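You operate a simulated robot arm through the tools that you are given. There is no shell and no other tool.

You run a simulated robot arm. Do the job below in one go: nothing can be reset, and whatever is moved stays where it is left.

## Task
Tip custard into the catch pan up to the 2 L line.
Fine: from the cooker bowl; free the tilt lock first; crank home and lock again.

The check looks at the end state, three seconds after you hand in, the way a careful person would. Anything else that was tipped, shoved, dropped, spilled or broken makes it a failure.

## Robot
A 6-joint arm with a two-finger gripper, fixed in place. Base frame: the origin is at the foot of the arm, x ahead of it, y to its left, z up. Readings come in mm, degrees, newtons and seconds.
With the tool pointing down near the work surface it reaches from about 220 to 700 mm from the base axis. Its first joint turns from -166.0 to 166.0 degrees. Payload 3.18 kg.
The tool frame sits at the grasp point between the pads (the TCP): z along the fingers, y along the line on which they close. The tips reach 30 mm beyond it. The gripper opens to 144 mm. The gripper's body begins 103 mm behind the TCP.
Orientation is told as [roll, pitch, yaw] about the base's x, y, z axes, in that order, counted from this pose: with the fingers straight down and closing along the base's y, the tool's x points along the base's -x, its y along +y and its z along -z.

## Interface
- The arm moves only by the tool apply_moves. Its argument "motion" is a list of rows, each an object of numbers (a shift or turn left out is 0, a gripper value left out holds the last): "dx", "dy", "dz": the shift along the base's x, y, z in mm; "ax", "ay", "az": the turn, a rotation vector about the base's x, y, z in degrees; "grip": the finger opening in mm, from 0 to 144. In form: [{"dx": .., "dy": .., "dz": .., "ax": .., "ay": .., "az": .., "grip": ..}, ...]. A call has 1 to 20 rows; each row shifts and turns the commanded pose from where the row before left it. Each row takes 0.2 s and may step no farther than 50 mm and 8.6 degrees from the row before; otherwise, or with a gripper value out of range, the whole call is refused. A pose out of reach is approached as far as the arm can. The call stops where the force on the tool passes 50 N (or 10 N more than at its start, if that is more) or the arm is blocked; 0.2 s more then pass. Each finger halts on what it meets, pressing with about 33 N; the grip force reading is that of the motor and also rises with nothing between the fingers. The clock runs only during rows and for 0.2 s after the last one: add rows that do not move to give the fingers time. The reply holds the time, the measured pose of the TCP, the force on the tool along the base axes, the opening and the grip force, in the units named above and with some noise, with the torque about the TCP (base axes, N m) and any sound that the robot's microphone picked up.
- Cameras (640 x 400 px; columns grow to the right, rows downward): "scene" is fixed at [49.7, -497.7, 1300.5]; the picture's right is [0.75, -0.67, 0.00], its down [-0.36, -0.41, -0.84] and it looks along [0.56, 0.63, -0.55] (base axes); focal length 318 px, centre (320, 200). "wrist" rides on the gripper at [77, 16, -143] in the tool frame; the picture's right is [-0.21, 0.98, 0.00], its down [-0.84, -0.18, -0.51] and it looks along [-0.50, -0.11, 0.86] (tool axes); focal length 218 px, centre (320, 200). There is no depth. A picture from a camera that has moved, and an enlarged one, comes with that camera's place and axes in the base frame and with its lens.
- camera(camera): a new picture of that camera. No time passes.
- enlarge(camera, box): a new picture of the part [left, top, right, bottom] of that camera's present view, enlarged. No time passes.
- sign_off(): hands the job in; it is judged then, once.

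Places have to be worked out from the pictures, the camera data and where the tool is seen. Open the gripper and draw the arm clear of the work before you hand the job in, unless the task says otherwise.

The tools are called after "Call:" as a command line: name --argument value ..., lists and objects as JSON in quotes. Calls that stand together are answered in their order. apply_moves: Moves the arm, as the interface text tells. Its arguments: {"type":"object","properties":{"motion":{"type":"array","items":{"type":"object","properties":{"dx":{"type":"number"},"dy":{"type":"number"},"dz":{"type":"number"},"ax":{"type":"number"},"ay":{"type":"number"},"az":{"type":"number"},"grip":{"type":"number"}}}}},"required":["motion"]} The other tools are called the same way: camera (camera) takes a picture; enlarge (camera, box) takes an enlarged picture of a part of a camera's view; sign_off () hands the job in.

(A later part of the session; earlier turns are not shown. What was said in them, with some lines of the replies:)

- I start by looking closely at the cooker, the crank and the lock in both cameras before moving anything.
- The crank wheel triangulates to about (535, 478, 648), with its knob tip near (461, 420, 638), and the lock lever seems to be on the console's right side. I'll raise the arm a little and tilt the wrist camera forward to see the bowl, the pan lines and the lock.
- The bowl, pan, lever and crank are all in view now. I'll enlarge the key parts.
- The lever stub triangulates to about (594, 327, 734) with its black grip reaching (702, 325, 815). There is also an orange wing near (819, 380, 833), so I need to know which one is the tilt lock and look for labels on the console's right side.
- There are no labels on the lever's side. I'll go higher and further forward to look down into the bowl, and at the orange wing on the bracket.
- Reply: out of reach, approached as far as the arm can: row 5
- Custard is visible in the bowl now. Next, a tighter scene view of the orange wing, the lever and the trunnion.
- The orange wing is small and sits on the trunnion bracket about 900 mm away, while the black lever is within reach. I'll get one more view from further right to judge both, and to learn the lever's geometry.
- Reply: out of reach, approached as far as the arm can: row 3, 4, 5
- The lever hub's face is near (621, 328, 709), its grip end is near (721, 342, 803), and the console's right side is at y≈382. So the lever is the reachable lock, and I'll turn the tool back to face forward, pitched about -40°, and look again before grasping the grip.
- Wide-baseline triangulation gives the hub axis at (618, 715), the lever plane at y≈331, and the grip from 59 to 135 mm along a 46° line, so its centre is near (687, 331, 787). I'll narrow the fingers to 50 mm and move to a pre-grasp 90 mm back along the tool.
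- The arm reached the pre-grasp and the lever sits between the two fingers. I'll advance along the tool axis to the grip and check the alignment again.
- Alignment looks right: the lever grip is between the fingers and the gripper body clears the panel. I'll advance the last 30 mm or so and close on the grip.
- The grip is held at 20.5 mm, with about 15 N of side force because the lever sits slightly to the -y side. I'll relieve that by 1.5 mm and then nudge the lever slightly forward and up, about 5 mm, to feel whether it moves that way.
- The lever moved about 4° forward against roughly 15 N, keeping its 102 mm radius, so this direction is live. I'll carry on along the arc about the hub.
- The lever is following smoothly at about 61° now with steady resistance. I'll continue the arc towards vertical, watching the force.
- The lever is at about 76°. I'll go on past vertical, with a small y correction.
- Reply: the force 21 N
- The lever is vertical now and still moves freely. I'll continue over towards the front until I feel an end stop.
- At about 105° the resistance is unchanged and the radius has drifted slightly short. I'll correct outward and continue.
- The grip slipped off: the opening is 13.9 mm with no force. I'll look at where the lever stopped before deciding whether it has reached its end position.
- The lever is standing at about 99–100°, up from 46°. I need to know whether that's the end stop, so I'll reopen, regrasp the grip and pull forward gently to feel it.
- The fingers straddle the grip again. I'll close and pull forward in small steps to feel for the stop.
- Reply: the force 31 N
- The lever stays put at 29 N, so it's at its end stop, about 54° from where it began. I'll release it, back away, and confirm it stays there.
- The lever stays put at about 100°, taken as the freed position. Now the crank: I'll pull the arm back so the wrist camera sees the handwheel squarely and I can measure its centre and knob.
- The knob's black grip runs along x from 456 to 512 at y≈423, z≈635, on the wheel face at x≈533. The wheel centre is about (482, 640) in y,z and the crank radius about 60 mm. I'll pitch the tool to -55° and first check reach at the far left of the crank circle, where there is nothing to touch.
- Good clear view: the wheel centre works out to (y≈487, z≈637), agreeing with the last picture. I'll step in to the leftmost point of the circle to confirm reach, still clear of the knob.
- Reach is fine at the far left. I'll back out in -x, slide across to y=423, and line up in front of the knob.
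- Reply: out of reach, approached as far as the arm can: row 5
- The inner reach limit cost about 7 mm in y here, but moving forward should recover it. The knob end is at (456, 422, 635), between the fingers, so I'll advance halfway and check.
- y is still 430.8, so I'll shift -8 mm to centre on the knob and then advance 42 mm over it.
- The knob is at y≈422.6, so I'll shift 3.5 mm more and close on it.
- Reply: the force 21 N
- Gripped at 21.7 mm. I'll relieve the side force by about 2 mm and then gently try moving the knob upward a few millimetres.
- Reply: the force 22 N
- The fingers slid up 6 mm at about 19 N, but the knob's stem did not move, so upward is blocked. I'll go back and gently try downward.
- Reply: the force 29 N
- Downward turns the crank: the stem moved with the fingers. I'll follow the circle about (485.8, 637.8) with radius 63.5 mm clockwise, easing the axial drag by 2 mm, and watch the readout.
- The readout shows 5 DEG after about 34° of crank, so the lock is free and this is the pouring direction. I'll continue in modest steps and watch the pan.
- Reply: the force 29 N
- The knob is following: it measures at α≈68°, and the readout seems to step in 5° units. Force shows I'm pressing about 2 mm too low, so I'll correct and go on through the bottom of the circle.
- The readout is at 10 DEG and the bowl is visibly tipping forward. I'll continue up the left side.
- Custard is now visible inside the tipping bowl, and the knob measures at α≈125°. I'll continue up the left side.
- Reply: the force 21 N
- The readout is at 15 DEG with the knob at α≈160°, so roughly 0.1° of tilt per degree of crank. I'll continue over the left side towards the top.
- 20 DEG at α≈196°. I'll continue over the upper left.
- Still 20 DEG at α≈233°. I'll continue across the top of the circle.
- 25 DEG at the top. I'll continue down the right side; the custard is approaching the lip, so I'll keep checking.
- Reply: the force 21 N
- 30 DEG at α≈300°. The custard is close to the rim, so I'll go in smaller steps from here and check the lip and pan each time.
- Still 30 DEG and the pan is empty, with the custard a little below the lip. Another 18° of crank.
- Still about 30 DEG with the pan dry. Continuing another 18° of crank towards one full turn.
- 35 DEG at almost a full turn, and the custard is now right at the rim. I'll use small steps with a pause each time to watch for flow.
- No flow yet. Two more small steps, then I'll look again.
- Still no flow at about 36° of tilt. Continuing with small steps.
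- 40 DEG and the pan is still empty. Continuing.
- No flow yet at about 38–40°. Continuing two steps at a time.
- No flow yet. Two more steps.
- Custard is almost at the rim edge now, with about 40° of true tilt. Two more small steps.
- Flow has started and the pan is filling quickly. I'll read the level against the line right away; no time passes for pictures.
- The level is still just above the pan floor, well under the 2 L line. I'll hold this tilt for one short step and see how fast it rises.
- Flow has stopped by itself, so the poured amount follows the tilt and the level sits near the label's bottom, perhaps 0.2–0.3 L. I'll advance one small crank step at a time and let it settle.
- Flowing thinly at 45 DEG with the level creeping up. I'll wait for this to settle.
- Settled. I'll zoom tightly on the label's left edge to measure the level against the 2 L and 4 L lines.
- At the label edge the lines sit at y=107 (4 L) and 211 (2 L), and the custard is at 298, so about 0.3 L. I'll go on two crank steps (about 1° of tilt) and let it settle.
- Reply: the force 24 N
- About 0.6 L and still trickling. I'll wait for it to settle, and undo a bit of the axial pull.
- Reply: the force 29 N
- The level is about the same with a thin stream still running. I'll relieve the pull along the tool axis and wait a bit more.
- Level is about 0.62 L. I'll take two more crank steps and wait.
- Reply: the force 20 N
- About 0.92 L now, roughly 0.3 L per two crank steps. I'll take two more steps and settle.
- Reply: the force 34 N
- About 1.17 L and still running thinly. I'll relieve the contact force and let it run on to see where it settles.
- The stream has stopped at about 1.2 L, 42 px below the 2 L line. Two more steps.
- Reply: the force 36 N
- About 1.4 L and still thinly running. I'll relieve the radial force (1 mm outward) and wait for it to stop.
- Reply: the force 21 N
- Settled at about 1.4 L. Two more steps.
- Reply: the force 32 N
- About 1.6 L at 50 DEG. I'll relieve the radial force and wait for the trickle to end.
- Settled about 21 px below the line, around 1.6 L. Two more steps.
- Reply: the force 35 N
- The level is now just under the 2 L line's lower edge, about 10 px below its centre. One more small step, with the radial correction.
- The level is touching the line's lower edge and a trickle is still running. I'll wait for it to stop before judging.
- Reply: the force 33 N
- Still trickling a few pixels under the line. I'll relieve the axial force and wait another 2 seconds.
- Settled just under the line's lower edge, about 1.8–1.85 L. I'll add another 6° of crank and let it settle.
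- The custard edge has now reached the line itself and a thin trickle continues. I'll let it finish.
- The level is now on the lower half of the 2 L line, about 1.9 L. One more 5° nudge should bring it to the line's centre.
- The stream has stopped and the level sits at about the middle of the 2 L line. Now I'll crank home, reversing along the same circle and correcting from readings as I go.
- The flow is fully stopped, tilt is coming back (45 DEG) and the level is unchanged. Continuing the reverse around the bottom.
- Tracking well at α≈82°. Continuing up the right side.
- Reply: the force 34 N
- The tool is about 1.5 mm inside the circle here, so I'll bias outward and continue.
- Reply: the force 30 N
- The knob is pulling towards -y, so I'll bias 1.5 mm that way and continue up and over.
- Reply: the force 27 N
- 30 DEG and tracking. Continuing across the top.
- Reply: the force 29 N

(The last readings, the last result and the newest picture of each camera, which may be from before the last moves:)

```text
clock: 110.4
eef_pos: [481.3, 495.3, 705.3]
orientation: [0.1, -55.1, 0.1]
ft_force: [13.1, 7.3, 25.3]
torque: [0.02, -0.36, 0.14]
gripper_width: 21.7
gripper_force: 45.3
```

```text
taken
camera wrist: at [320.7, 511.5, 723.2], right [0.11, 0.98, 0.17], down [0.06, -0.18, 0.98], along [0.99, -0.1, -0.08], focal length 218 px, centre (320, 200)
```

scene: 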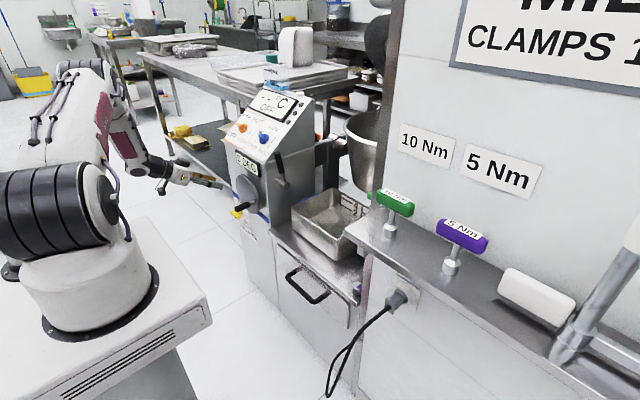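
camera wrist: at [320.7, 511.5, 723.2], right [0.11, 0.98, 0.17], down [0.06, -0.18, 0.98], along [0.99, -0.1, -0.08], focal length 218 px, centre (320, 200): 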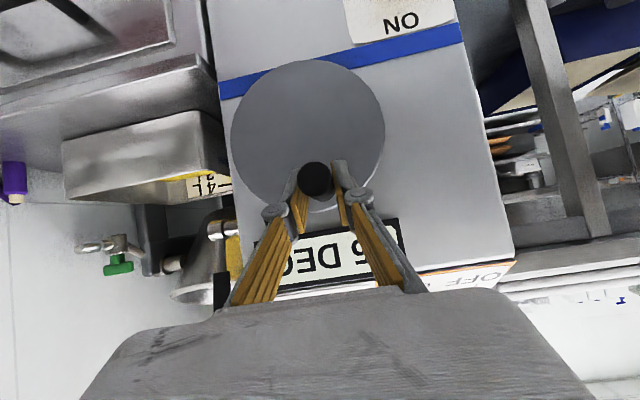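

Past the top at 25 DEG. Lifting 1 mm and continuing down the left side.

Call:
apply_moves --motion '[{"dy": 6.2, "dz": -0.8}, {"dy": 6.4, "dz": -2.1}, {"dy": 6.1, "dz": -2.7}, {"dy": 5.8, "dz": -3.4}, {"dy": 5.4, "dz": -3.9}, {"dy": 5.0, "dz": -4.5}, {"dy": 4.5, "dz": -5.0}, {"dy": 3.9, "dz": -5.4}, {"dx": 0}]'

Call:
enlarge --camera "scene" --box '[220, 130, 400, 270]'

```text
clock: 112.4
eef_pos: [481.4, 538.9, 676.0]
orientation: [-0.1, -55.0, 0.6]
ft_force: [8.5, 18.8, 13.1]
torque: [0.12, 0.27, 0.6]
gripper_width: 21.7
gripper_force: 44.5
```

```text
2.86 times, centred on (310, 200) of scene
camera zoom: at [49.7, -497.7, 1300.5], right [0.75, -0.67, 0.0], down [-0.36, -0.41, -0.84], along [0.56, 0.63, -0.55], focal length 908 px, centre (349, 200)
```

zoom: 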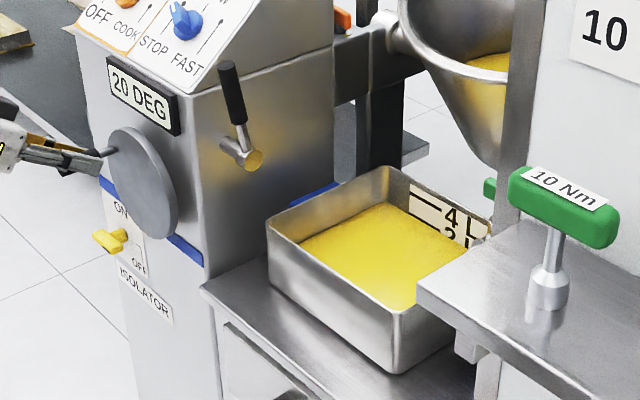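

20 DEG. A slight outward bias, and continuing down the left side.

Call:
apply_moves --motion '[{"dy": 3.9, "dz": -5.4}, {"dy": 2.7, "dz": -6.2}, {"dy": 2.1, "dz": -6.4}, {"dy": 1.4, "dz": -6.6}, {"dy": 0.6, "dz": -6.7}, {"dy": 0.0, "dz": -6.8}, {"dy": -0.8, "dz": -6.7}, {"dy": -1.5, "dz": -6.6}, {"dx": 0}]'

Call:
camera --camera "wrist"

```text
clock: 114.4
eef_pos: [480.5, 545.5, 621.9]
orientation: [-0.3, -54.9, 0.6]
ft_force: [12.5, 25.7, -9.0]
torque: [0.18, -0.24, 0.74]
gripper_width: 21.9
gripper_force: 44.5
```

```text
taken
camera wrist: at [320.7, 561.4, 641.7], right [0.11, 0.98, 0.17], down [0.07, -0.18, 0.98], along [0.99, -0.1, -0.09], focal length 218 px, centre (320, 200)
```

wrist: 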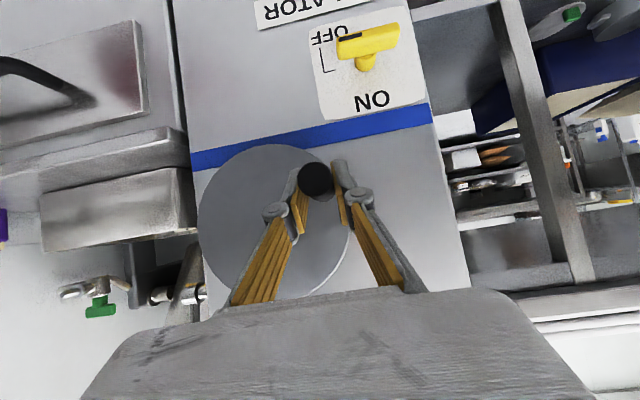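

At α≈162°, one half turn from home. Biasing outward slightly and going on around the bottom.

Call:
apply_moves --motion '[{"dy": -0.8, "dz": -6.8}, {"dy": -3.0, "dz": -6.1}, {"dy": -3.7, "dz": -5.6}, {"dy": -4.3, "dz": -5.2}, {"dy": -4.7, "dz": -4.6}, {"dy": -5.3, "dz": -4.1}, {"dy": -5.6, "dz": -3.5}, {"dy": -6.1, "dz": -2.8}, {"dx": 0}]'

Call:
enlarge --camera "scene" --box '[220, 130, 400, 270]'

```text
clock: 116.4
eef_pos: [479.6, 510.5, 581.8]
orientation: [-0.3, -54.9, 0.6]
ft_force: [-3.4, 0.6, -9.3]
torque: [0.0, -0.62, -0.01]
gripper_width: 21.9
gripper_force: 45.2
```

```text
2.86 times, centred on (310, 200) of scene
camera zoom: at [49.7, -497.7, 1300.5], right [0.75, -0.67, 0.0], down [-0.36, -0.41, -0.84], along [0.56, 0.63, -0.55], focal length 908 px, centre (349, 200)
```

zoom: 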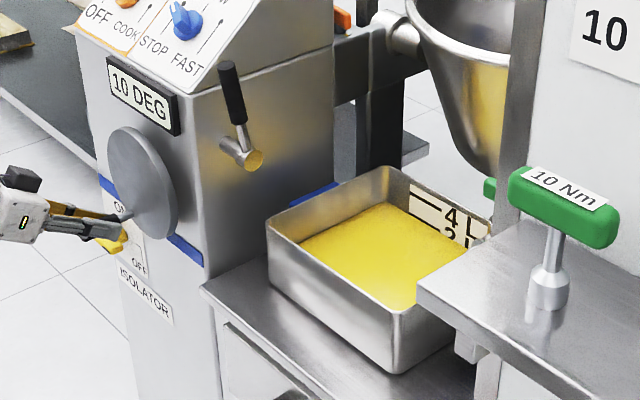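

10 DEG. Continuing through the bottom.

Call:
apply_moves --motion '[{"dy": -6.5, "dz": -2.3}, {"dy": -6.6, "dz": -1.6}, {"dy": -6.7, "dz": -1.0}, {"dy": -6.7, "dz": -0.2}, {"dy": -6.8, "dz": 0.5}, {"dy": -6.6, "dz": 1.1}, {"dy": -6.5, "dz": 1.7}, {"dy": -6.3, "dz": 2.4}, {"dx": 0}]'

Call:
camera --camera "wrist"

```text
clock: 118.4
eef_pos: [479.3, 457.2, 585.1]
orientation: [-0.3, -54.7, 0.5]
ft_force: [-21.9, -6.8, -13.8]
torque: [-0.06, 0.59, -0.21]
gripper_width: 21.6
gripper_force: 45.3
```

```text
taken
camera wrist: at [319.7, 473.3, 604.3], right [0.12, 0.98, 0.17], down [0.07, -0.18, 0.98], along [0.99, -0.1, -0.09], focal length 218 px, centre (320, 200)
```

wrist: 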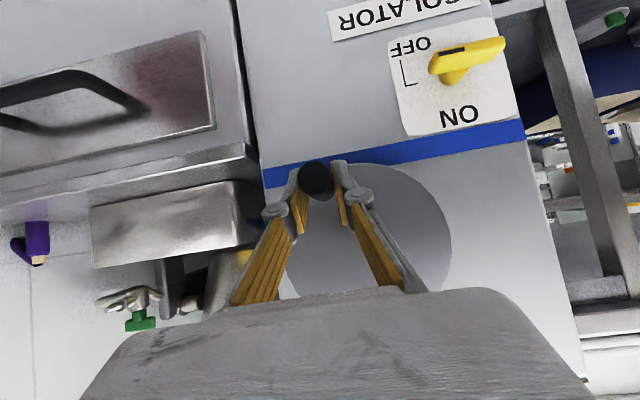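

At α≈64°, nearly home. Continuing up with an outward bias.

Call:
apply_moves --motion '[{"dx": -0.4, "dy": -6.2, "dz": 2.2}, {"dy": -5.5, "dz": 3.9}, {"dy": -5.1, "dz": 4.4}, {"dy": -4.6, "dz": 4.9}, {"dy": -4.1, "dz": 5.4}, {"dy": -3.4, "dz": 5.8}, {"dy": -2.9, "dz": 6.1}, {"dx": 0}]'

Call:
enlarge --camera "scene" --box '[220, 130, 400, 270]'

Call:
camera --camera "wrist"

```text
clock: 120.2
eef_pos: [479.7, 426.2, 618.6]
orientation: [-0.4, -54.7, 0.4]
ft_force: [-8.5, -20.2, -10.5]
torque: [-0.17, 1.55, -0.54]
gripper_width: 21.7
gripper_force: 44.9
```

```text
2.86 times, centred on (310, 200) of scene
camera zoom: at [49.7, -497.7, 1300.5], right [0.75, -0.67, 0.0], down [-0.36, -0.41, -0.84], along [0.56, 0.63, -0.55], focal length 908 px, centre (349, 200)
```

zoom: 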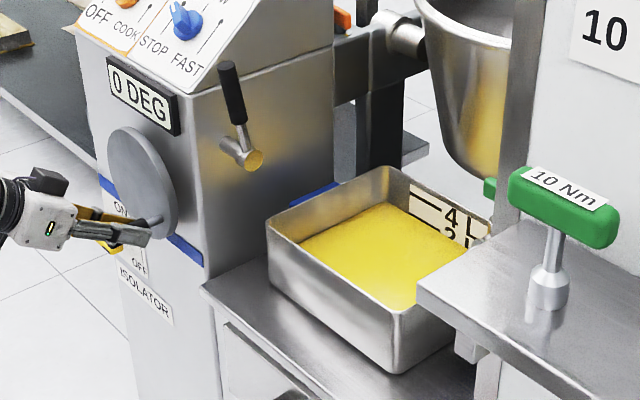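

```text
taken
camera wrist: at [319.9, 442.1, 637.8], right [0.12, 0.98, 0.17], down [0.07, -0.18, 0.98], along [0.99, -0.11, -0.09], focal length 218 px, centre (320, 200)
```

wrist: 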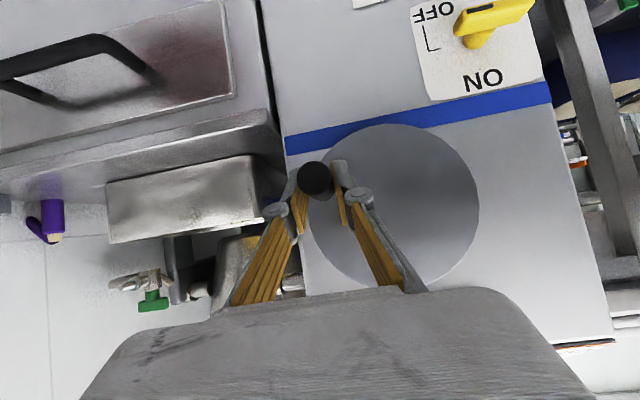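

The readout shows 0 DEG, but the crank is still about 20° short of its original position. I'll continue gently to the home stop.

Call:
apply_moves --motion '[{"dy": -3.0, "dz": 6.2}, {"dy": -1.6, "dz": 6.5}, {"dy": -0.9, "dz": 5}, {"dx": 0}]'

Call:
enlarge --camera "scene" --box '[228, 165, 276, 225]'

Call:
camera --camera "wrist"

```text
clock: 121.2
eef_pos: [480.2, 421.1, 638.0]
orientation: [-0.1, -55.2, 0.2]
ft_force: [5.7, -23.9, -1.8]
torque: [-0.17, -0.29, -0.7]
gripper_width: 21.8
gripper_force: 44.6
```

```text
6.67 times, centred on (252, 195) of scene
camera zoom: at [49.7, -497.7, 1300.5], right [0.75, -0.67, 0.0], down [-0.36, -0.41, -0.84], along [0.56, 0.63, -0.55], focal length 2119 px, centre (773, 233)
```

zoom: 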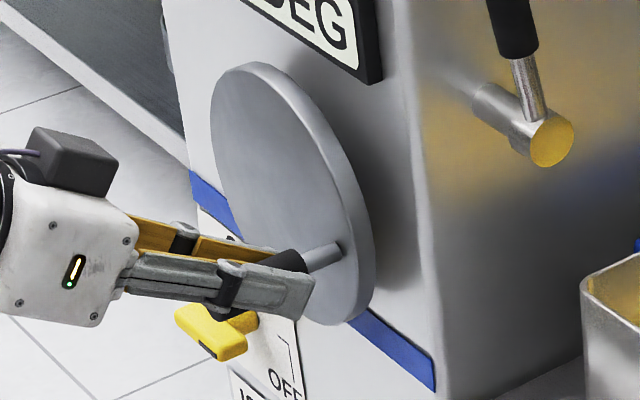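

```text
taken
camera wrist: at [319.7, 437.3, 657.2], right [0.12, 0.98, 0.17], down [0.07, -0.18, 0.98], along [0.99, -0.1, -0.09], focal length 218 px, centre (320, 200)
```

wrist: 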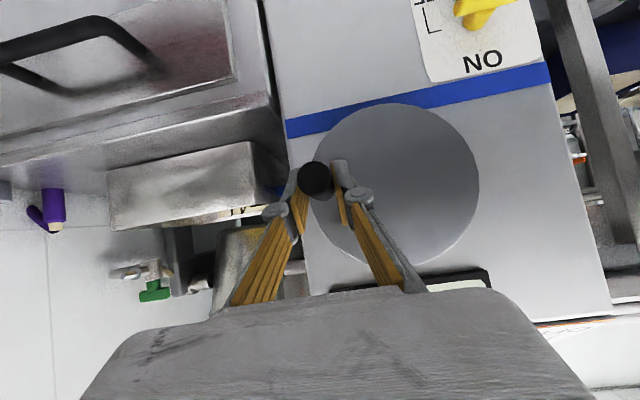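

Almost there: the knob is about 2 mm below its original place. A few more gentle millimetres up until it meets the stop.

Call:
apply_moves --motion '[{"dy": -1.2, "dz": 1.5}, {"dz": 1.5}, {"dz": 1.5}, {"dz": 1.5}, {"dx": 0}]'

Call:
enlarge --camera "scene" --box '[228, 165, 276, 225]'

Call:
camera --camera "wrist"

```text
clock: 122.4
eef_pos: [480.7, 420.7, 643.0]
orientation: [-0.2, -54.8, 0.3]
ft_force: [11.8, -18.4, -5.1]
torque: [-0.16, -0.72, -0.51]
gripper_width: 21.6
gripper_force: 45.5
```

```text
6.67 times, centred on (252, 195) of scene
camera zoom: at [49.7, -497.7, 1300.5], right [0.75, -0.67, 0.0], down [-0.36, -0.41, -0.84], along [0.56, 0.63, -0.55], focal length 2119 px, centre (773, 233)
```

zoom: 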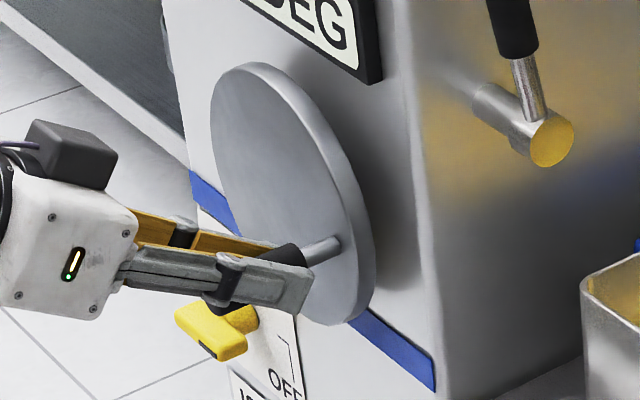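

```text
taken
camera wrist: at [319.7, 436.8, 661.8], right [0.12, 0.98, 0.17], down [0.07, -0.18, 0.98], along [0.99, -0.1, -0.09], focal length 218 px, centre (320, 200)
```

wrist: 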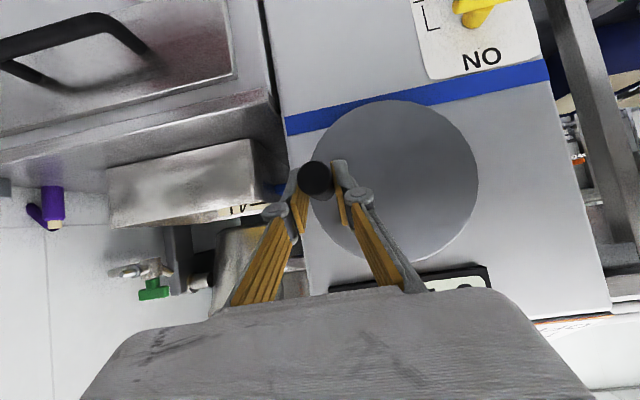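

The stem is back at about its original place, but I haven't felt the stop clearly yet. I'll push a touch more and watch the force.

Call:
apply_moves --motion '[{"dy": -0.8, "dz": 1.5}, {"dz": 1.5}, {"dz": 1.5}, {"dx": 0}]'

Call:
enlarge --camera "scene" --box '[228, 165, 276, 225]'

Call:
camera --camera "wrist"

```text
clock: 123.4
eef_pos: [478.1, 420.8, 646.0]
orientation: [-0.2, -54.6, 0.7]
ft_force: [4.4, 3.9, -28.4]
torque: [0.01, 0.65, 0.1]
gripper_width: 21.5
gripper_force: 44.7
```

```text
6.67 times, centred on (252, 195) of scene
camera zoom: at [49.7, -497.7, 1300.5], right [0.75, -0.67, 0.0], down [-0.36, -0.41, -0.84], along [0.56, 0.63, -0.55], focal length 2119 px, centre (773, 233)
```

zoom: 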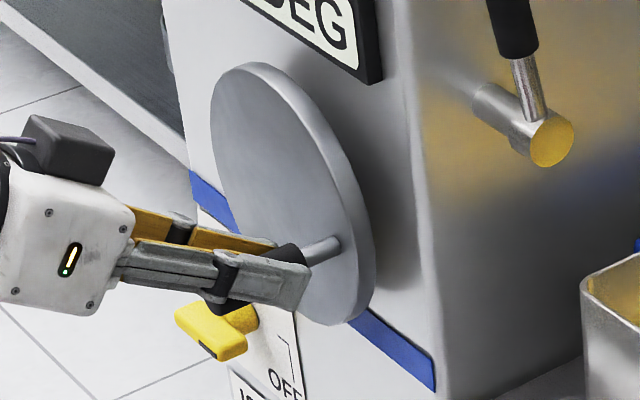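

```text
taken
camera wrist: at [318.0, 436.0, 665.3], right [0.11, 0.98, 0.17], down [0.07, -0.18, 0.98], along [0.99, -0.1, -0.09], focal length 218 px, centre (320, 200)
```

wrist: 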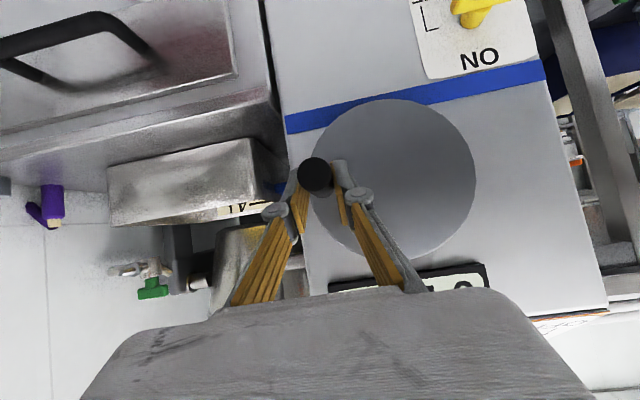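

The force rose to 28 N with the stem unmoving, so the crank is at its home stop and reads 0 DEG. I'll open the fingers in place and withdraw straight back along the knob.

Call:
apply_moves --motion '[{"dx": 0, "grip": 50}, {"dx": 0}, {"dx": 0}]'

Call:
enlarge --camera "scene" --box '[228, 165, 276, 225]'

Call:
camera --camera "wrist"

```text
clock: 124.2
eef_pos: [481.1, 420.3, 647.7]
orientation: [-0.2, -55.0, 0.3]
ft_force: [0.3, 0.0, 0.2]
torque: [0.02, -0.01, 0.02]
gripper_width: 49.8
gripper_force: 0.0
```

```text
6.67 times, centred on (252, 195) of scene
camera zoom: at [49.7, -497.7, 1300.5], right [0.75, -0.67, 0.0], down [-0.36, -0.41, -0.84], along [0.56, 0.63, -0.55], focal length 2119 px, centre (773, 233)
```

zoom: 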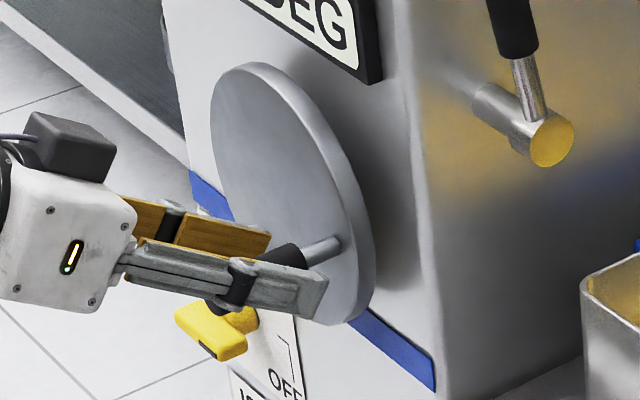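

```text
taken
camera wrist: at [319.4, 435.8, 666.5], right [0.12, 0.98, 0.17], down [0.07, -0.18, 0.98], along [0.99, -0.1, -0.09], focal length 218 px, centre (320, 200)
```

wrist: 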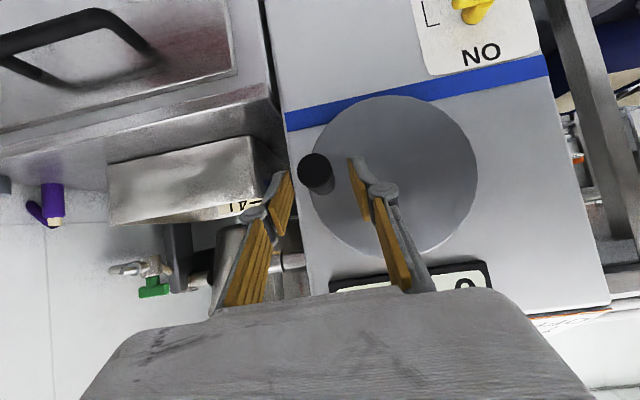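

Fingers are clear of the knob and the crank stays home. I'll back out along the tool axis, then move up and to the right towards the lever at pitch -40°.

Call:
apply_moves --motion '[{"dx": -20, "dz": 14}, {"dx": -20, "dz": 14}, {"dx": -20, "dz": 14}, {"dx": -20, "dz": 14}, {"dx": 0, "dy": -20, "dz": 35, "ay": 7.5}, {"dx": 10, "dy": -20, "dz": 35, "ay": 7.5}, {"dx": 25, "dy": -25, "dz": 30}, {"dx": 25, "dy": -25, "dz": 25}, {"dx": 0}]'

Call:
camera --camera "scene"

Call:
camera --camera "wrist"

```text
clock: 126.2
eef_pos: [458.9, 326.8, 827.8]
orientation: [-0.2, -39.9, 0.3]
ft_force: [-0.3, -0.4, -0.4]
torque: [-0.01, 0.02, -0.04]
gripper_width: 50.1
gripper_force: 0.0
```

```text
taken
```

scene: 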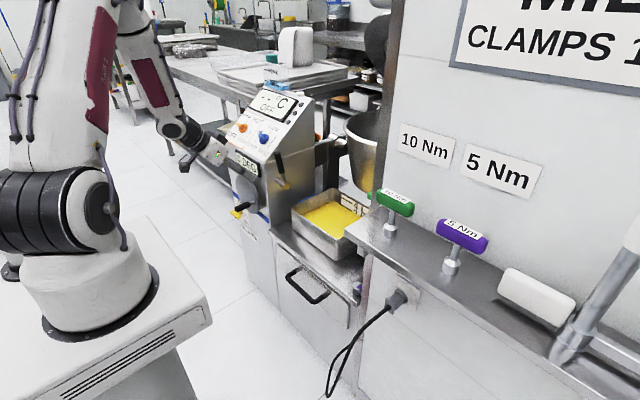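

```text
taken
camera wrist: at [308.4, 342.9, 887.9], right [0.16, 0.98, 0.13], down [0.32, -0.18, 0.93], along [0.93, -0.1, -0.34], focal length 218 px, centre (320, 200)
```

wrist: 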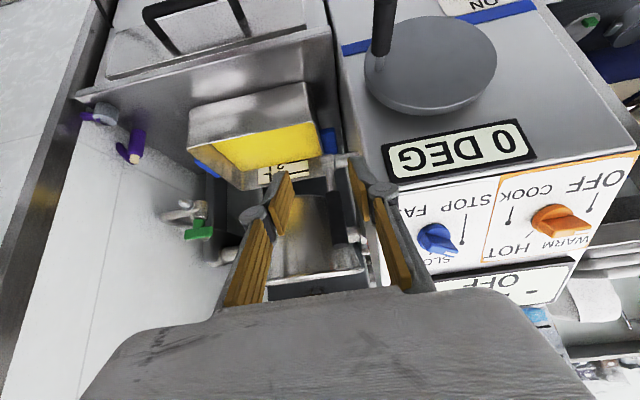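

The readout confirms 0 DEG. I'll check the pan level from this second angle, and locate the lever.

Call:
enlarge --camera "wrist" --box '[230, 130, 330, 200]'

Call:
enlarge --camera "wrist" --box '[290, 130, 400, 260]'

Call:
enlarge --camera "scene" --box '[220, 130, 400, 270]'

```text
5.71 times, centred on (280, 165) of wrist
camera zoom: at [308.4, 342.9, 887.9], right [0.16, 0.98, 0.13], down [0.32, -0.18, 0.93], along [0.93, -0.1, -0.34], focal length 1247 px, centre (549, 400)
```

zoom: 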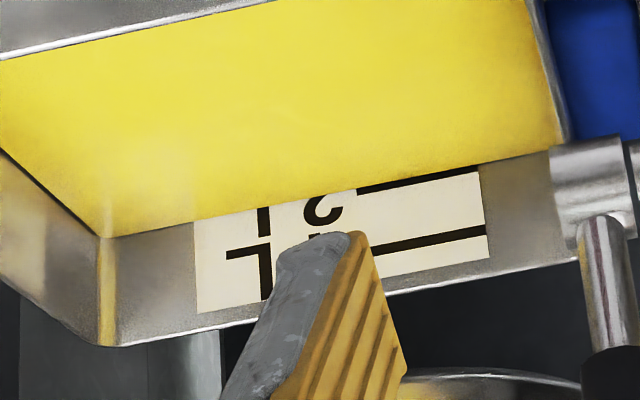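

```text
3.08 times, centred on (345, 195) of wrist
camera zoom: at [308.4, 342.9, 887.9], right [0.16, 0.98, 0.13], down [0.32, -0.18, 0.93], along [0.93, -0.1, -0.34], focal length 672 px, centre (243, 215)
```

zoom: 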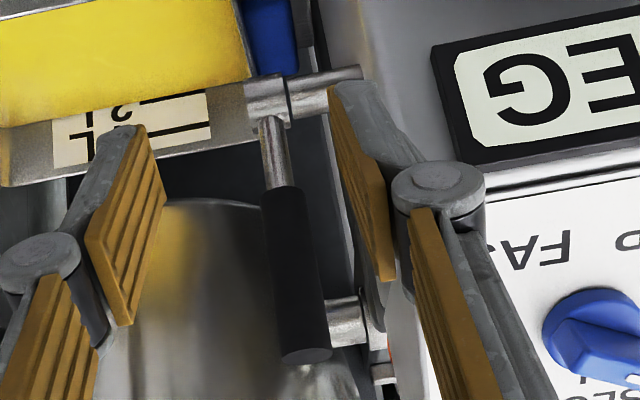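

```text
2.86 times, centred on (310, 200) of scene
camera zoom: at [49.7, -497.7, 1300.5], right [0.75, -0.67, 0.0], down [-0.36, -0.41, -0.84], along [0.56, 0.63, -0.55], focal length 908 px, centre (349, 200)
```

zoom: 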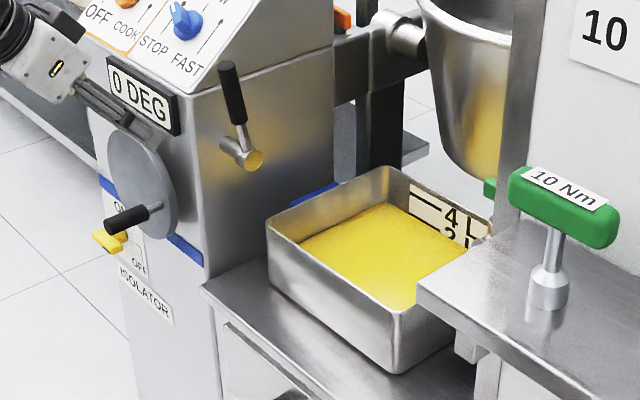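

From this angle too, the custard edge lies on the 2 L line. I'll zoom in further on the line to judge the level precisely before relocking.

Call:
enlarge --camera "wrist" --box '[288, 148, 320, 178]'

Call:
enlarge --camera "scene" --box '[338, 198, 350, 208]'

```text
13.33 times, centred on (304, 163) of wrist
camera zoom: at [308.4, 342.9, 887.9], right [0.16, 0.98, 0.13], down [0.32, -0.18, 0.93], along [0.93, -0.1, -0.34], focal length 2910 px, centre (533, 693)
```

zoom: 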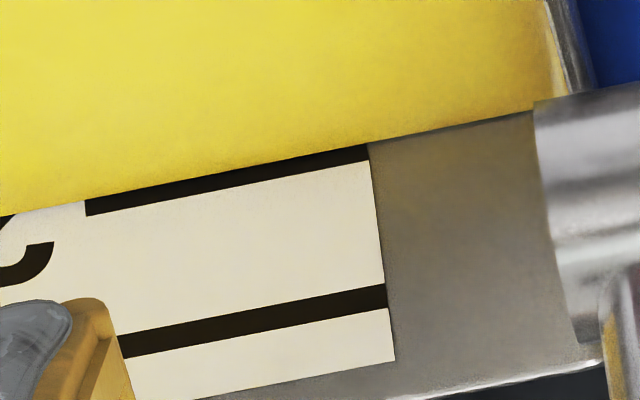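

```text
16.00 times, centred on (344, 203) of scene
camera zoom: at [49.7, -497.7, 1300.5], right [0.75, -0.67, 0.0], down [-0.36, -0.41, -0.84], along [0.56, 0.63, -0.55], focal length 5086 px, centre (-64, 152)
```

zoom: 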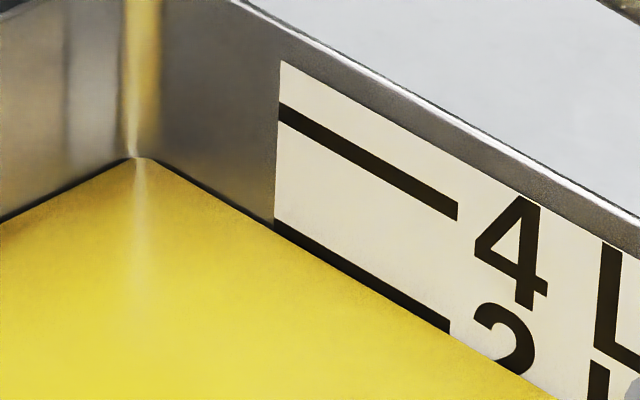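

Both views put the custard edge within the thickness of the 2 L line, about 1.92–1.93 L against the line's centre and only around 1 mm low, so the fill is good. Now I'll relock: approach the lever grip again from the front.

Call:
apply_moves --motion '[{"dx": 35, "dy": 1.3, "dz": -7}, {"dx": 35, "dy": 1.3, "dz": -7}, {"dx": 36, "dy": 1.3, "dz": -6}, {"dx": 0}]'

Call:
camera --camera "wrist"

Call:
enlarge --camera "scene" --box '[240, 120, 330, 200]'

```text
clock: 127.2
eef_pos: [564.8, 332.4, 807.8]
orientation: [-0.1, -39.9, 0.3]
ft_force: [0.4, -0.6, 0.0]
torque: [0.01, 0.0, 0.02]
gripper_width: 50.0
gripper_force: 0.2
```

```text
taken
camera wrist: at [415.6, 349.1, 868.7], right [0.16, 0.98, 0.13], down [0.32, -0.18, 0.93], along [0.93, -0.1, -0.34], focal length 218 px, centre (320, 200)
```

wrist: 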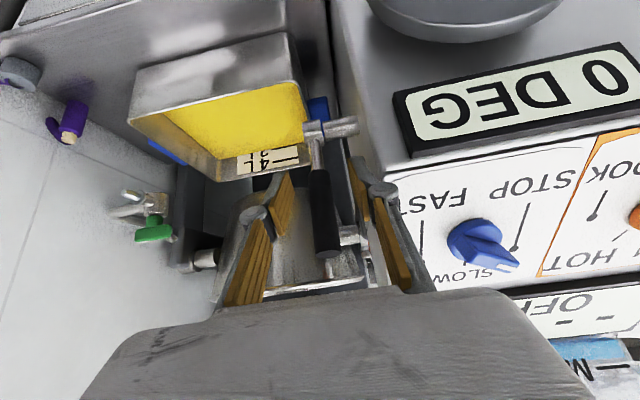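

```text
5.00 times, centred on (285, 160) of scene
camera zoom: at [49.7, -497.7, 1300.5], right [0.75, -0.67, 0.0], down [-0.36, -0.41, -0.84], along [0.56, 0.63, -0.55], focal length 1589 px, centre (495, 400)
```

zoom: 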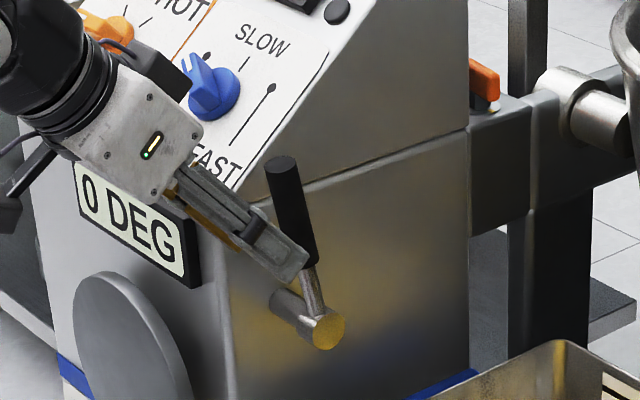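

The lever is between the fingers. I'll move in 37 mm and close on the grip.

Call:
apply_moves --motion '[{"dx": 18, "dy": -1, "dz": -1}, {"dx": 19, "dy": -1, "dz": -1}, {"dx": 0, "grip": 14}, {"dx": 0}, {"dx": 0}]'

Call:
enlarge --camera "scene" --box '[240, 120, 330, 200]'

```text
clock: 128.4
eef_pos: [603.5, 330.3, 805.6]
orientation: [-0.2, -39.9, 0.2]
ft_force: [-1.9, -17.0, 1.4]
torque: [-0.5, 0.13, -0.14]
gripper_width: 21.2
gripper_force: 45.1
```

```text
5.00 times, centred on (285, 160) of scene
camera zoom: at [49.7, -497.7, 1300.5], right [0.75, -0.67, 0.0], down [-0.36, -0.41, -0.84], along [0.56, 0.63, -0.55], focal length 1589 px, centre (495, 400)
```

zoom: 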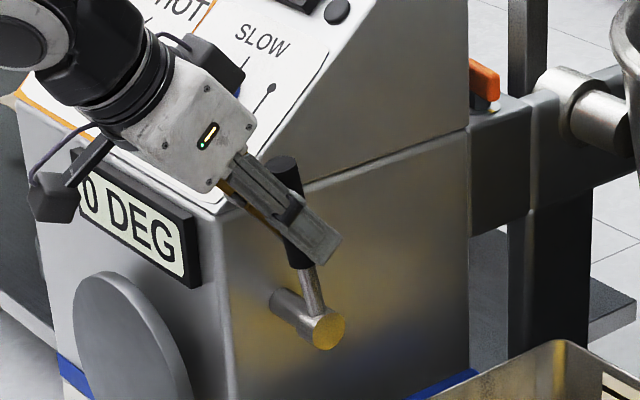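

Gripped at 21.2 mm. I'll relieve the side force and start swinging the lever back towards the rear on its arc.

Call:
apply_moves --motion '[{"dy": -1.2}, {"dx": 4, "dz": 0.5}, {"dx": 4, "dz": 0.4}, {"dx": 4, "dz": 0.1}, {"dx": 4, "dz": 0.0}, {"dx": 0}]'

Call:
enlarge --camera "scene" --box '[240, 120, 330, 200]'

```text
clock: 129.8
eef_pos: [617.3, 329.8, 806.8]
orientation: [-0.2, -39.8, 0.4]
ft_force: [-14.8, -17.5, -4.7]
torque: [-0.35, 1.33, -0.03]
gripper_width: 20.5
gripper_force: 44.8
```

```text
5.00 times, centred on (285, 160) of scene
camera zoom: at [49.7, -497.7, 1300.5], right [0.75, -0.67, 0.0], down [-0.36, -0.41, -0.84], along [0.56, 0.63, -0.55], focal length 1589 px, centre (495, 400)
```

zoom: 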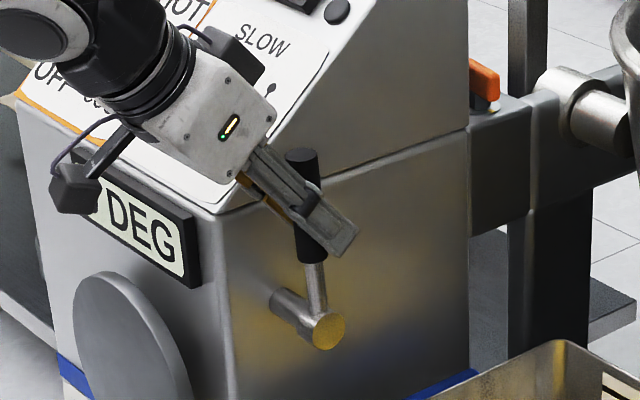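

The lever follows. Continuing back along the arc.

Call:
apply_moves --motion '[{"dx": 4.1, "dy": -0.8, "dz": -0.1}, {"dx": 4, "dz": -0.2}, {"dx": 3.9, "dz": -0.4}, {"dx": 4, "dz": -0.6}, {"dx": 3.9, "dz": -0.7}, {"dx": 3.9, "dz": -1.0}, {"dx": 3.9, "dz": -1.1}, {"dx": 3.8, "dz": -1.2}, {"dx": 0}]'

Call:
enlarge --camera "scene" --box '[240, 120, 330, 200]'

```text
clock: 131.8
eef_pos: [652.7, 330.0, 800.9]
orientation: [0.0, -39.9, 0.2]
ft_force: [-14.2, -6.2, 2.8]
torque: [0.15, 1.17, 0.0]
gripper_width: 19.6
gripper_force: 44.9
```

```text
5.00 times, centred on (285, 160) of scene
camera zoom: at [49.7, -497.7, 1300.5], right [0.75, -0.67, 0.0], down [-0.36, -0.41, -0.84], along [0.56, 0.63, -0.55], focal length 1589 px, centre (495, 400)
```

zoom: 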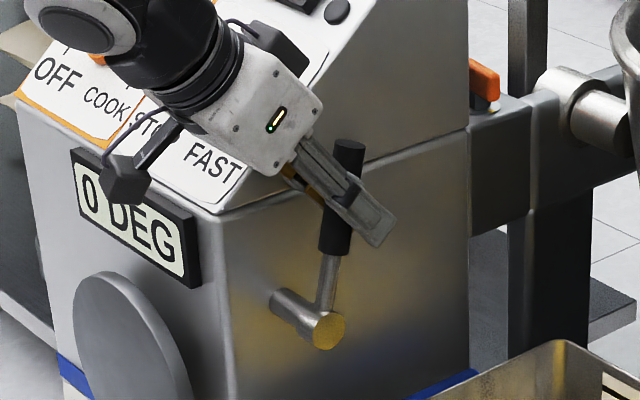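

The picture shows the lever at only about 76° while the fingers are at 68°, so the pads are sliding ahead on the grip. I'll release, back off along the tool axis, and push with the closed fingertips instead, which meet the grip nearly square on.

Call:
apply_moves --motion '[{"dx": 0, "grip": 50}, {"dx": 0}, {"dx": -18, "dz": 21}, {"dx": -18, "dz": 21}, {"dx": -18, "dz": 21}, {"dx": -10, "grip": 0}, {"dx": 0}, {"dx": 0}]'

Call:
enlarge --camera "scene" --box '[240, 120, 330, 200]'

Call:
camera --camera "wrist"

```text
clock: 133.6
eef_pos: [586.9, 328.3, 866.3]
orientation: [-0.1, -39.9, 0.3]
ft_force: [-0.3, 0.2, -1.0]
torque: [0.0, -0.03, -0.03]
gripper_width: 0.0
gripper_force: 30.7
```

```text
5.00 times, centred on (285, 160) of scene
camera zoom: at [49.7, -497.7, 1300.5], right [0.75, -0.67, 0.0], down [-0.36, -0.41, -0.84], along [0.56, 0.63, -0.55], focal length 1589 px, centre (495, 400)
```

zoom: 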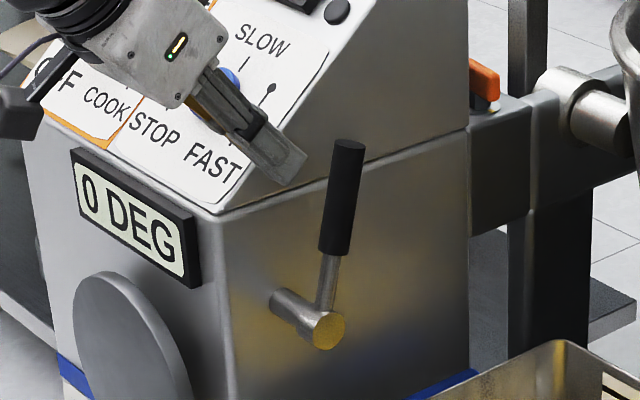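

```text
taken
camera wrist: at [436.7, 344.5, 925.5], right [0.16, 0.98, 0.13], down [0.32, -0.18, 0.93], along [0.93, -0.1, -0.34], focal length 218 px, centre (320, 200)
```

wrist: 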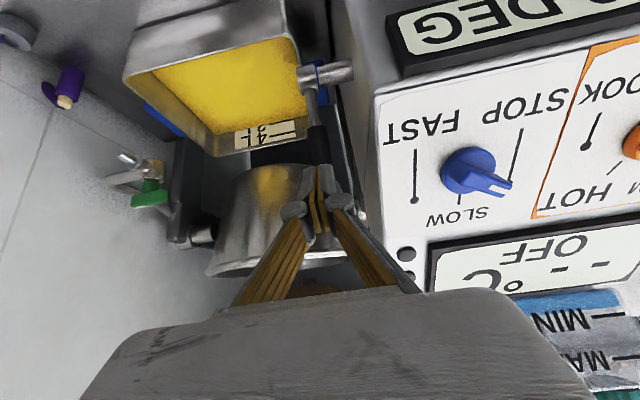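

The lever stays at about 76°. I'll bring the closed fingertips in front of the grip and push it back along its arc.

Call:
apply_moves --motion '[{"dx": 9, "dy": 2.2, "dz": -28}, {"dx": 7.5, "dz": -1.5}, {"dx": 7.5, "dz": -1.5}, {"dx": 5.4, "dz": -1}, {"dx": 5.4, "dz": -1}, {"dx": 0}]'

Call:
enlarge --camera "scene" --box '[240, 120, 330, 200]'

Call:
camera --camera "wrist"

```text
clock: 135.0
eef_pos: [620.2, 331.4, 831.0]
orientation: [-0.1, -39.9, 0.3]
ft_force: [-0.7, 0.9, 0.9]
torque: [0.0, 0.02, 0.01]
gripper_width: 0.0
gripper_force: 30.8
```

```text
5.00 times, centred on (285, 160) of scene
camera zoom: at [49.7, -497.7, 1300.5], right [0.75, -0.67, 0.0], down [-0.36, -0.41, -0.84], along [0.56, 0.63, -0.55], focal length 1589 px, centre (495, 400)
```

zoom: 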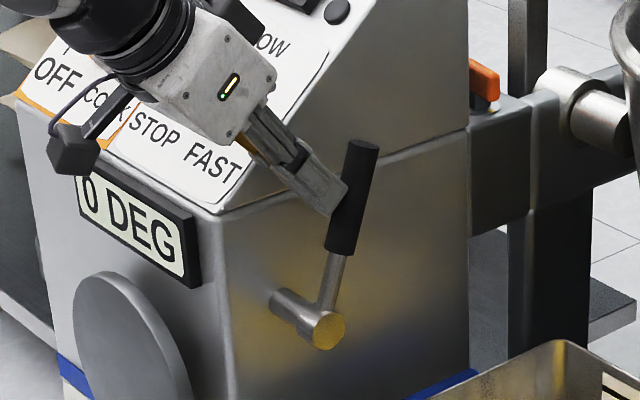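

```text
taken
camera wrist: at [470.4, 346.9, 891.3], right [0.16, 0.98, 0.13], down [0.32, -0.18, 0.93], along [0.93, -0.1, -0.34], focal length 218 px, centre (320, 200)
```

wrist: 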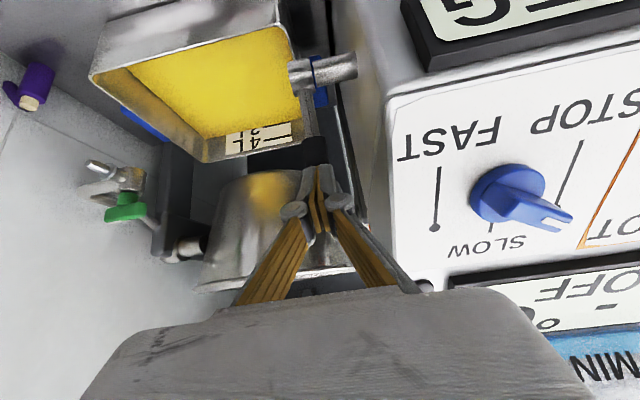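

The lever is being pushed, at about 71° now. Continuing along the arc towards the locked end.

Call:
apply_moves --motion '[{"dx": 4.9, "dz": -1.3}, {"dx": 4.9, "dz": -1.4}, {"dx": 4.8, "dz": -1.9}, {"dx": 4.8, "dz": -1.9}, {"dx": 4.5, "dz": -2.4}, {"dx": 4.5, "dz": -2.4}, {"dx": 0}]'

Call:
enlarge --camera "scene" --box '[240, 120, 330, 200]'

```text
clock: 136.6
eef_pos: [649.0, 331.9, 819.5]
orientation: [-0.1, -39.9, 0.3]
ft_force: [-0.1, 0.4, -0.4]
torque: [0.03, 0.03, 0.02]
gripper_width: 0.0
gripper_force: 30.6
```

```text
5.00 times, centred on (285, 160) of scene
camera zoom: at [49.7, -497.7, 1300.5], right [0.75, -0.67, 0.0], down [-0.36, -0.41, -0.84], along [0.56, 0.63, -0.55], focal length 1589 px, centre (495, 400)
```

zoom: 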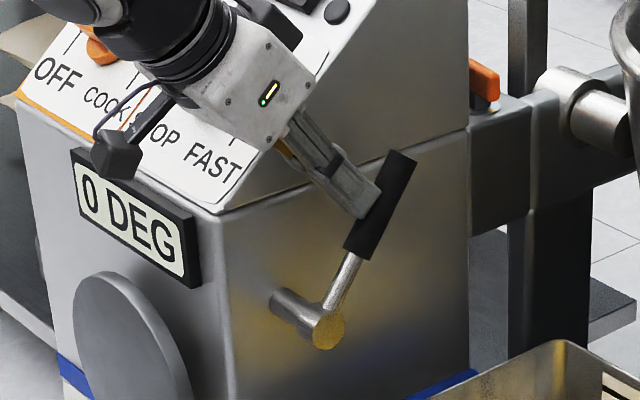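

About 53° now. I'll push the last few degrees in small steps until I feel the stop.

Call:
apply_moves --motion '[{"dx": 3, "dz": -2}, {"dx": 3, "dz": -2}, {"dx": 2.5, "dz": -2}, {"dx": 2.2, "dz": -1.8}, {"dx": 0}]'

Call:
enlarge --camera "scene" --box '[240, 120, 330, 200]'

```text
clock: 137.8
eef_pos: [661.0, 331.5, 811.7]
orientation: [-0.2, -39.9, 0.3]
ft_force: [-0.2, -0.5, 0.6]
torque: [0.01, -0.06, -0.02]
gripper_width: 0.1
gripper_force: 31.3
```

```text
5.00 times, centred on (285, 160) of scene
camera zoom: at [49.7, -497.7, 1300.5], right [0.75, -0.67, 0.0], down [-0.36, -0.41, -0.84], along [0.56, 0.63, -0.55], focal length 1589 px, centre (495, 400)
```

zoom: 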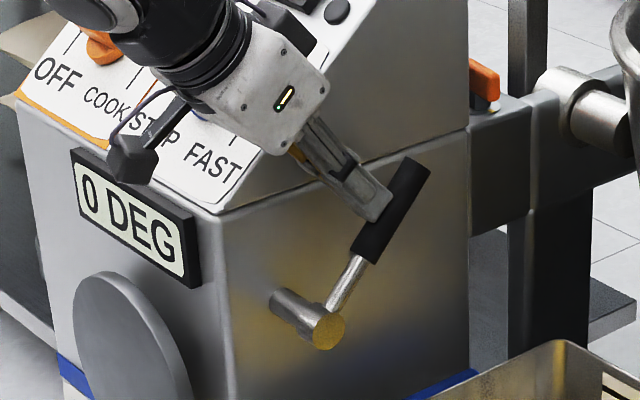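

The lever is at about 47°, essentially its original locked angle. I'll press slightly further to confirm the stop.

Call:
apply_moves --motion '[{"dx": 1.2, "dz": -1.2}, {"dx": 1.2, "dz": -1.2}, {"dx": 1, "dz": -1}, {"dx": 0}]'

Call:
enlarge --camera "scene" --box '[268, 142, 316, 194]'

```text
clock: 138.8
eef_pos: [661.3, 332.2, 811.3]
orientation: [-0.1, -40.0, 0.3]
ft_force: [-22.5, -6.9, 17.9]
torque: [-0.11, -0.18, -0.2]
gripper_width: 0.1
gripper_force: 30.8
stopped in row 4: the force on the tool passed its limit at 51 N (the readings are from after the stop); the commanded pose is now the measured one
```

```text
7.69 times, centred on (292, 168) of scene
camera zoom: at [49.7, -497.7, 1300.5], right [0.75, -0.67, 0.0], down [-0.36, -0.41, -0.84], along [0.56, 0.63, -0.55], focal length 2445 px, centre (535, 446)
```

zoom: 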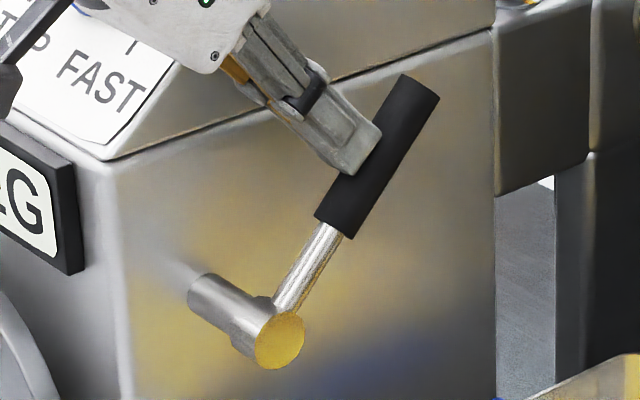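

A firm stop, and the lever is in exactly the same place as in the first pictures, so it's locked. I'll back off along the tool axis and withdraw the arm well clear, then open the gripper.

Call:
apply_moves --motion '[{"dx": -13, "dz": 15}, {"dx": -18, "dz": 21}, {"dx": -25, "dz": 28}, {"dx": -32, "dz": 30}, {"dx": -40, "dz": 20}, {"dx": -45, "dz": 10, "ay": 8}, {"dx": -45, "ay": 8}, {"dx": -45, "grip": 100}, {"dx": -45, "grip": 140}, {"dx": -40}, {"dx": -40}, {"dx": 0}]'

Call:
camera --camera "scene"

Call:
camera --camera "wrist"

Call:
enlarge --camera "scene" --box '[220, 90, 400, 270]'

```text
clock: 141.4
eef_pos: [271.7, 335.1, 932.0]
orientation: [0.2, -24.0, 0.3]
ft_force: [-0.9, 0.6, 0.0]
torque: [0.01, 0.02, 0.01]
gripper_width: 140.2
gripper_force: 0.1
```

```text
taken
```

scene: 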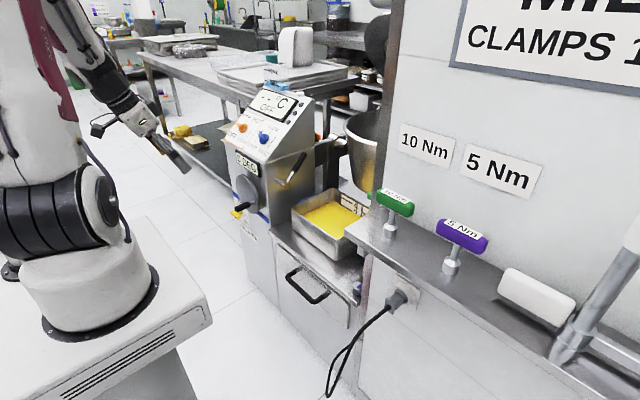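

```text
taken
camera wrist: at [143.4, 349.6, 1031.1], right [0.19, 0.98, 0.09], down [0.56, -0.18, 0.81], along [0.8, -0.1, -0.59], focal length 218 px, centre (320, 200)
```

wrist: 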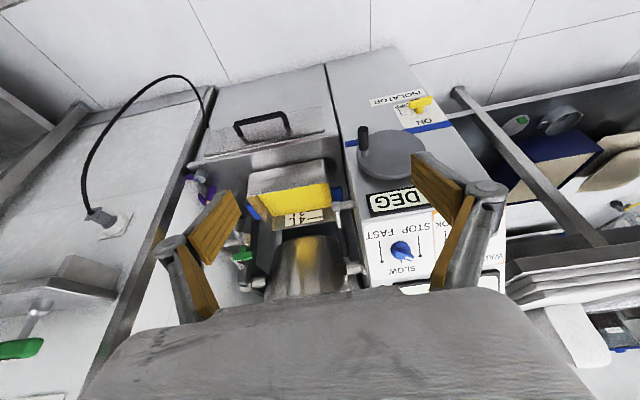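

```text
2.22 times, centred on (310, 180) of scene
camera zoom: at [49.7, -497.7, 1300.5], right [0.75, -0.67, 0.0], down [-0.36, -0.41, -0.84], along [0.56, 0.63, -0.55], focal length 706 px, centre (342, 244)
```

zoom: 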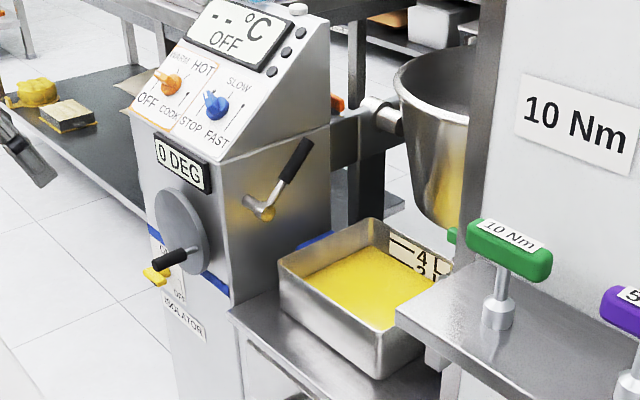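

The arm is clear. A last check of the pan surroundings, the level, the crank and lever positions, and for any drips.

Call:
enlarge --camera "scene" --box '[280, 180, 380, 280]'

Call:
enlarge --camera "wrist" --box '[225, 150, 385, 290]'

Call:
enlarge --camera "scene" --box '[225, 100, 325, 225]'

Call:
enlarge --camera "scene" --box '[338, 198, 350, 208]'

```text
4.00 times, centred on (330, 230) of scene
camera zoom: at [49.7, -497.7, 1300.5], right [0.75, -0.67, 0.0], down [-0.36, -0.41, -0.84], along [0.56, 0.63, -0.55], focal length 1272 px, centre (280, 80)
```

zoom: 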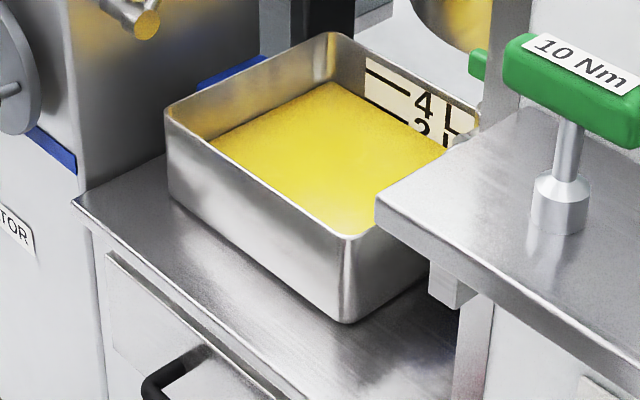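

```text
2.86 times, centred on (305, 220) of wrist
camera zoom: at [143.4, 349.6, 1031.1], right [0.19, 0.98, 0.09], down [0.56, -0.18, 0.81], along [0.8, -0.1, -0.59], focal length 624 px, centre (363, 143)
```

zoom: 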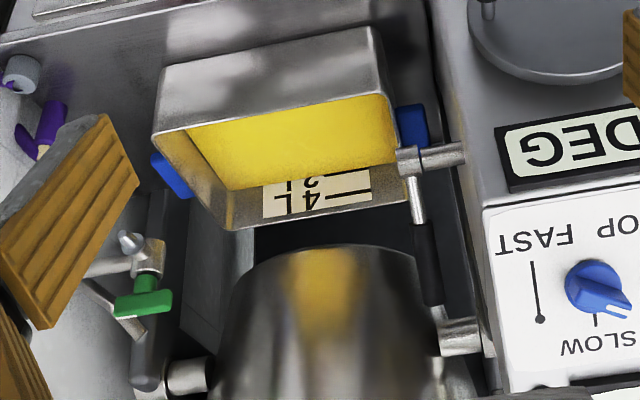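

```text
3.20 times, centred on (275, 162) of scene
camera zoom: at [49.7, -497.7, 1300.5], right [0.75, -0.67, 0.0], down [-0.36, -0.41, -0.84], along [0.56, 0.63, -0.55], focal length 1017 px, centre (464, 320)
```

zoom: 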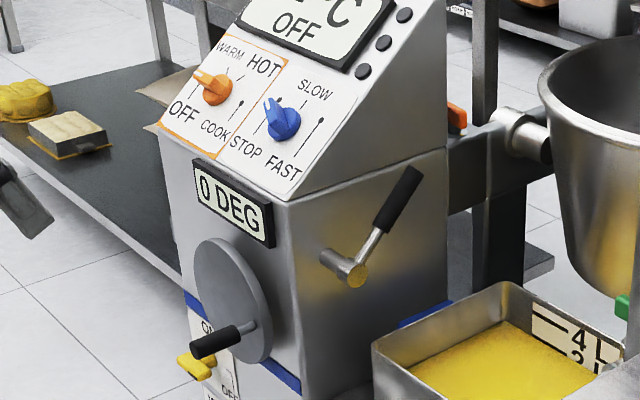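

```text
16.00 times, centred on (344, 203) of scene
camera zoom: at [49.7, -497.7, 1300.5], right [0.75, -0.67, 0.0], down [-0.36, -0.41, -0.84], along [0.56, 0.63, -0.55], focal length 5086 px, centre (-64, 152)
```

zoom: 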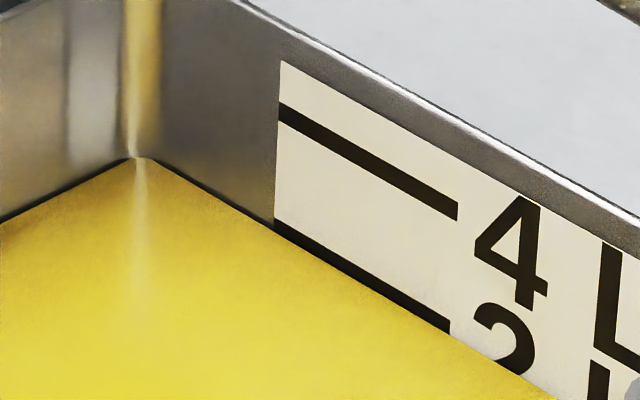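

The level sits on the 2 L line, the readout is 0 DEG, and the crank and lock lever are back at their original positions. The dials are unchanged, I see no drips, and the arm is clear with the gripper open, so I'm handing in.

Call:
sign_off

```text
The job is handed in.
```

I tipped custard from the cooker bowl into the catch pan up to the 2 L line, then cranked the bowl home and locked the tilt again. The job is handed in.

- **Fill level:** the custard edge sits within the thickness of the 2 L line. Measured from two camera angles, that is about 1.92–1.93 L against the line's centre, roughly 1 mm low. I did not go back to top it up.
- **Tilt lock:** no label marked the lock, so I took the black lever on the console's right side to be it. I swung it forward to its stop before cranking, and the crank turned once it was there. Afterwards I pushed it back against its stop at its original angle.
- **Crank:** it is back at its home stop and the readout shows 0 DEG.
- **Everything else:** in the last pictures the dials are unchanged, there are no drips and nothing else was moved. The arm is clear of the work with the gripper open.
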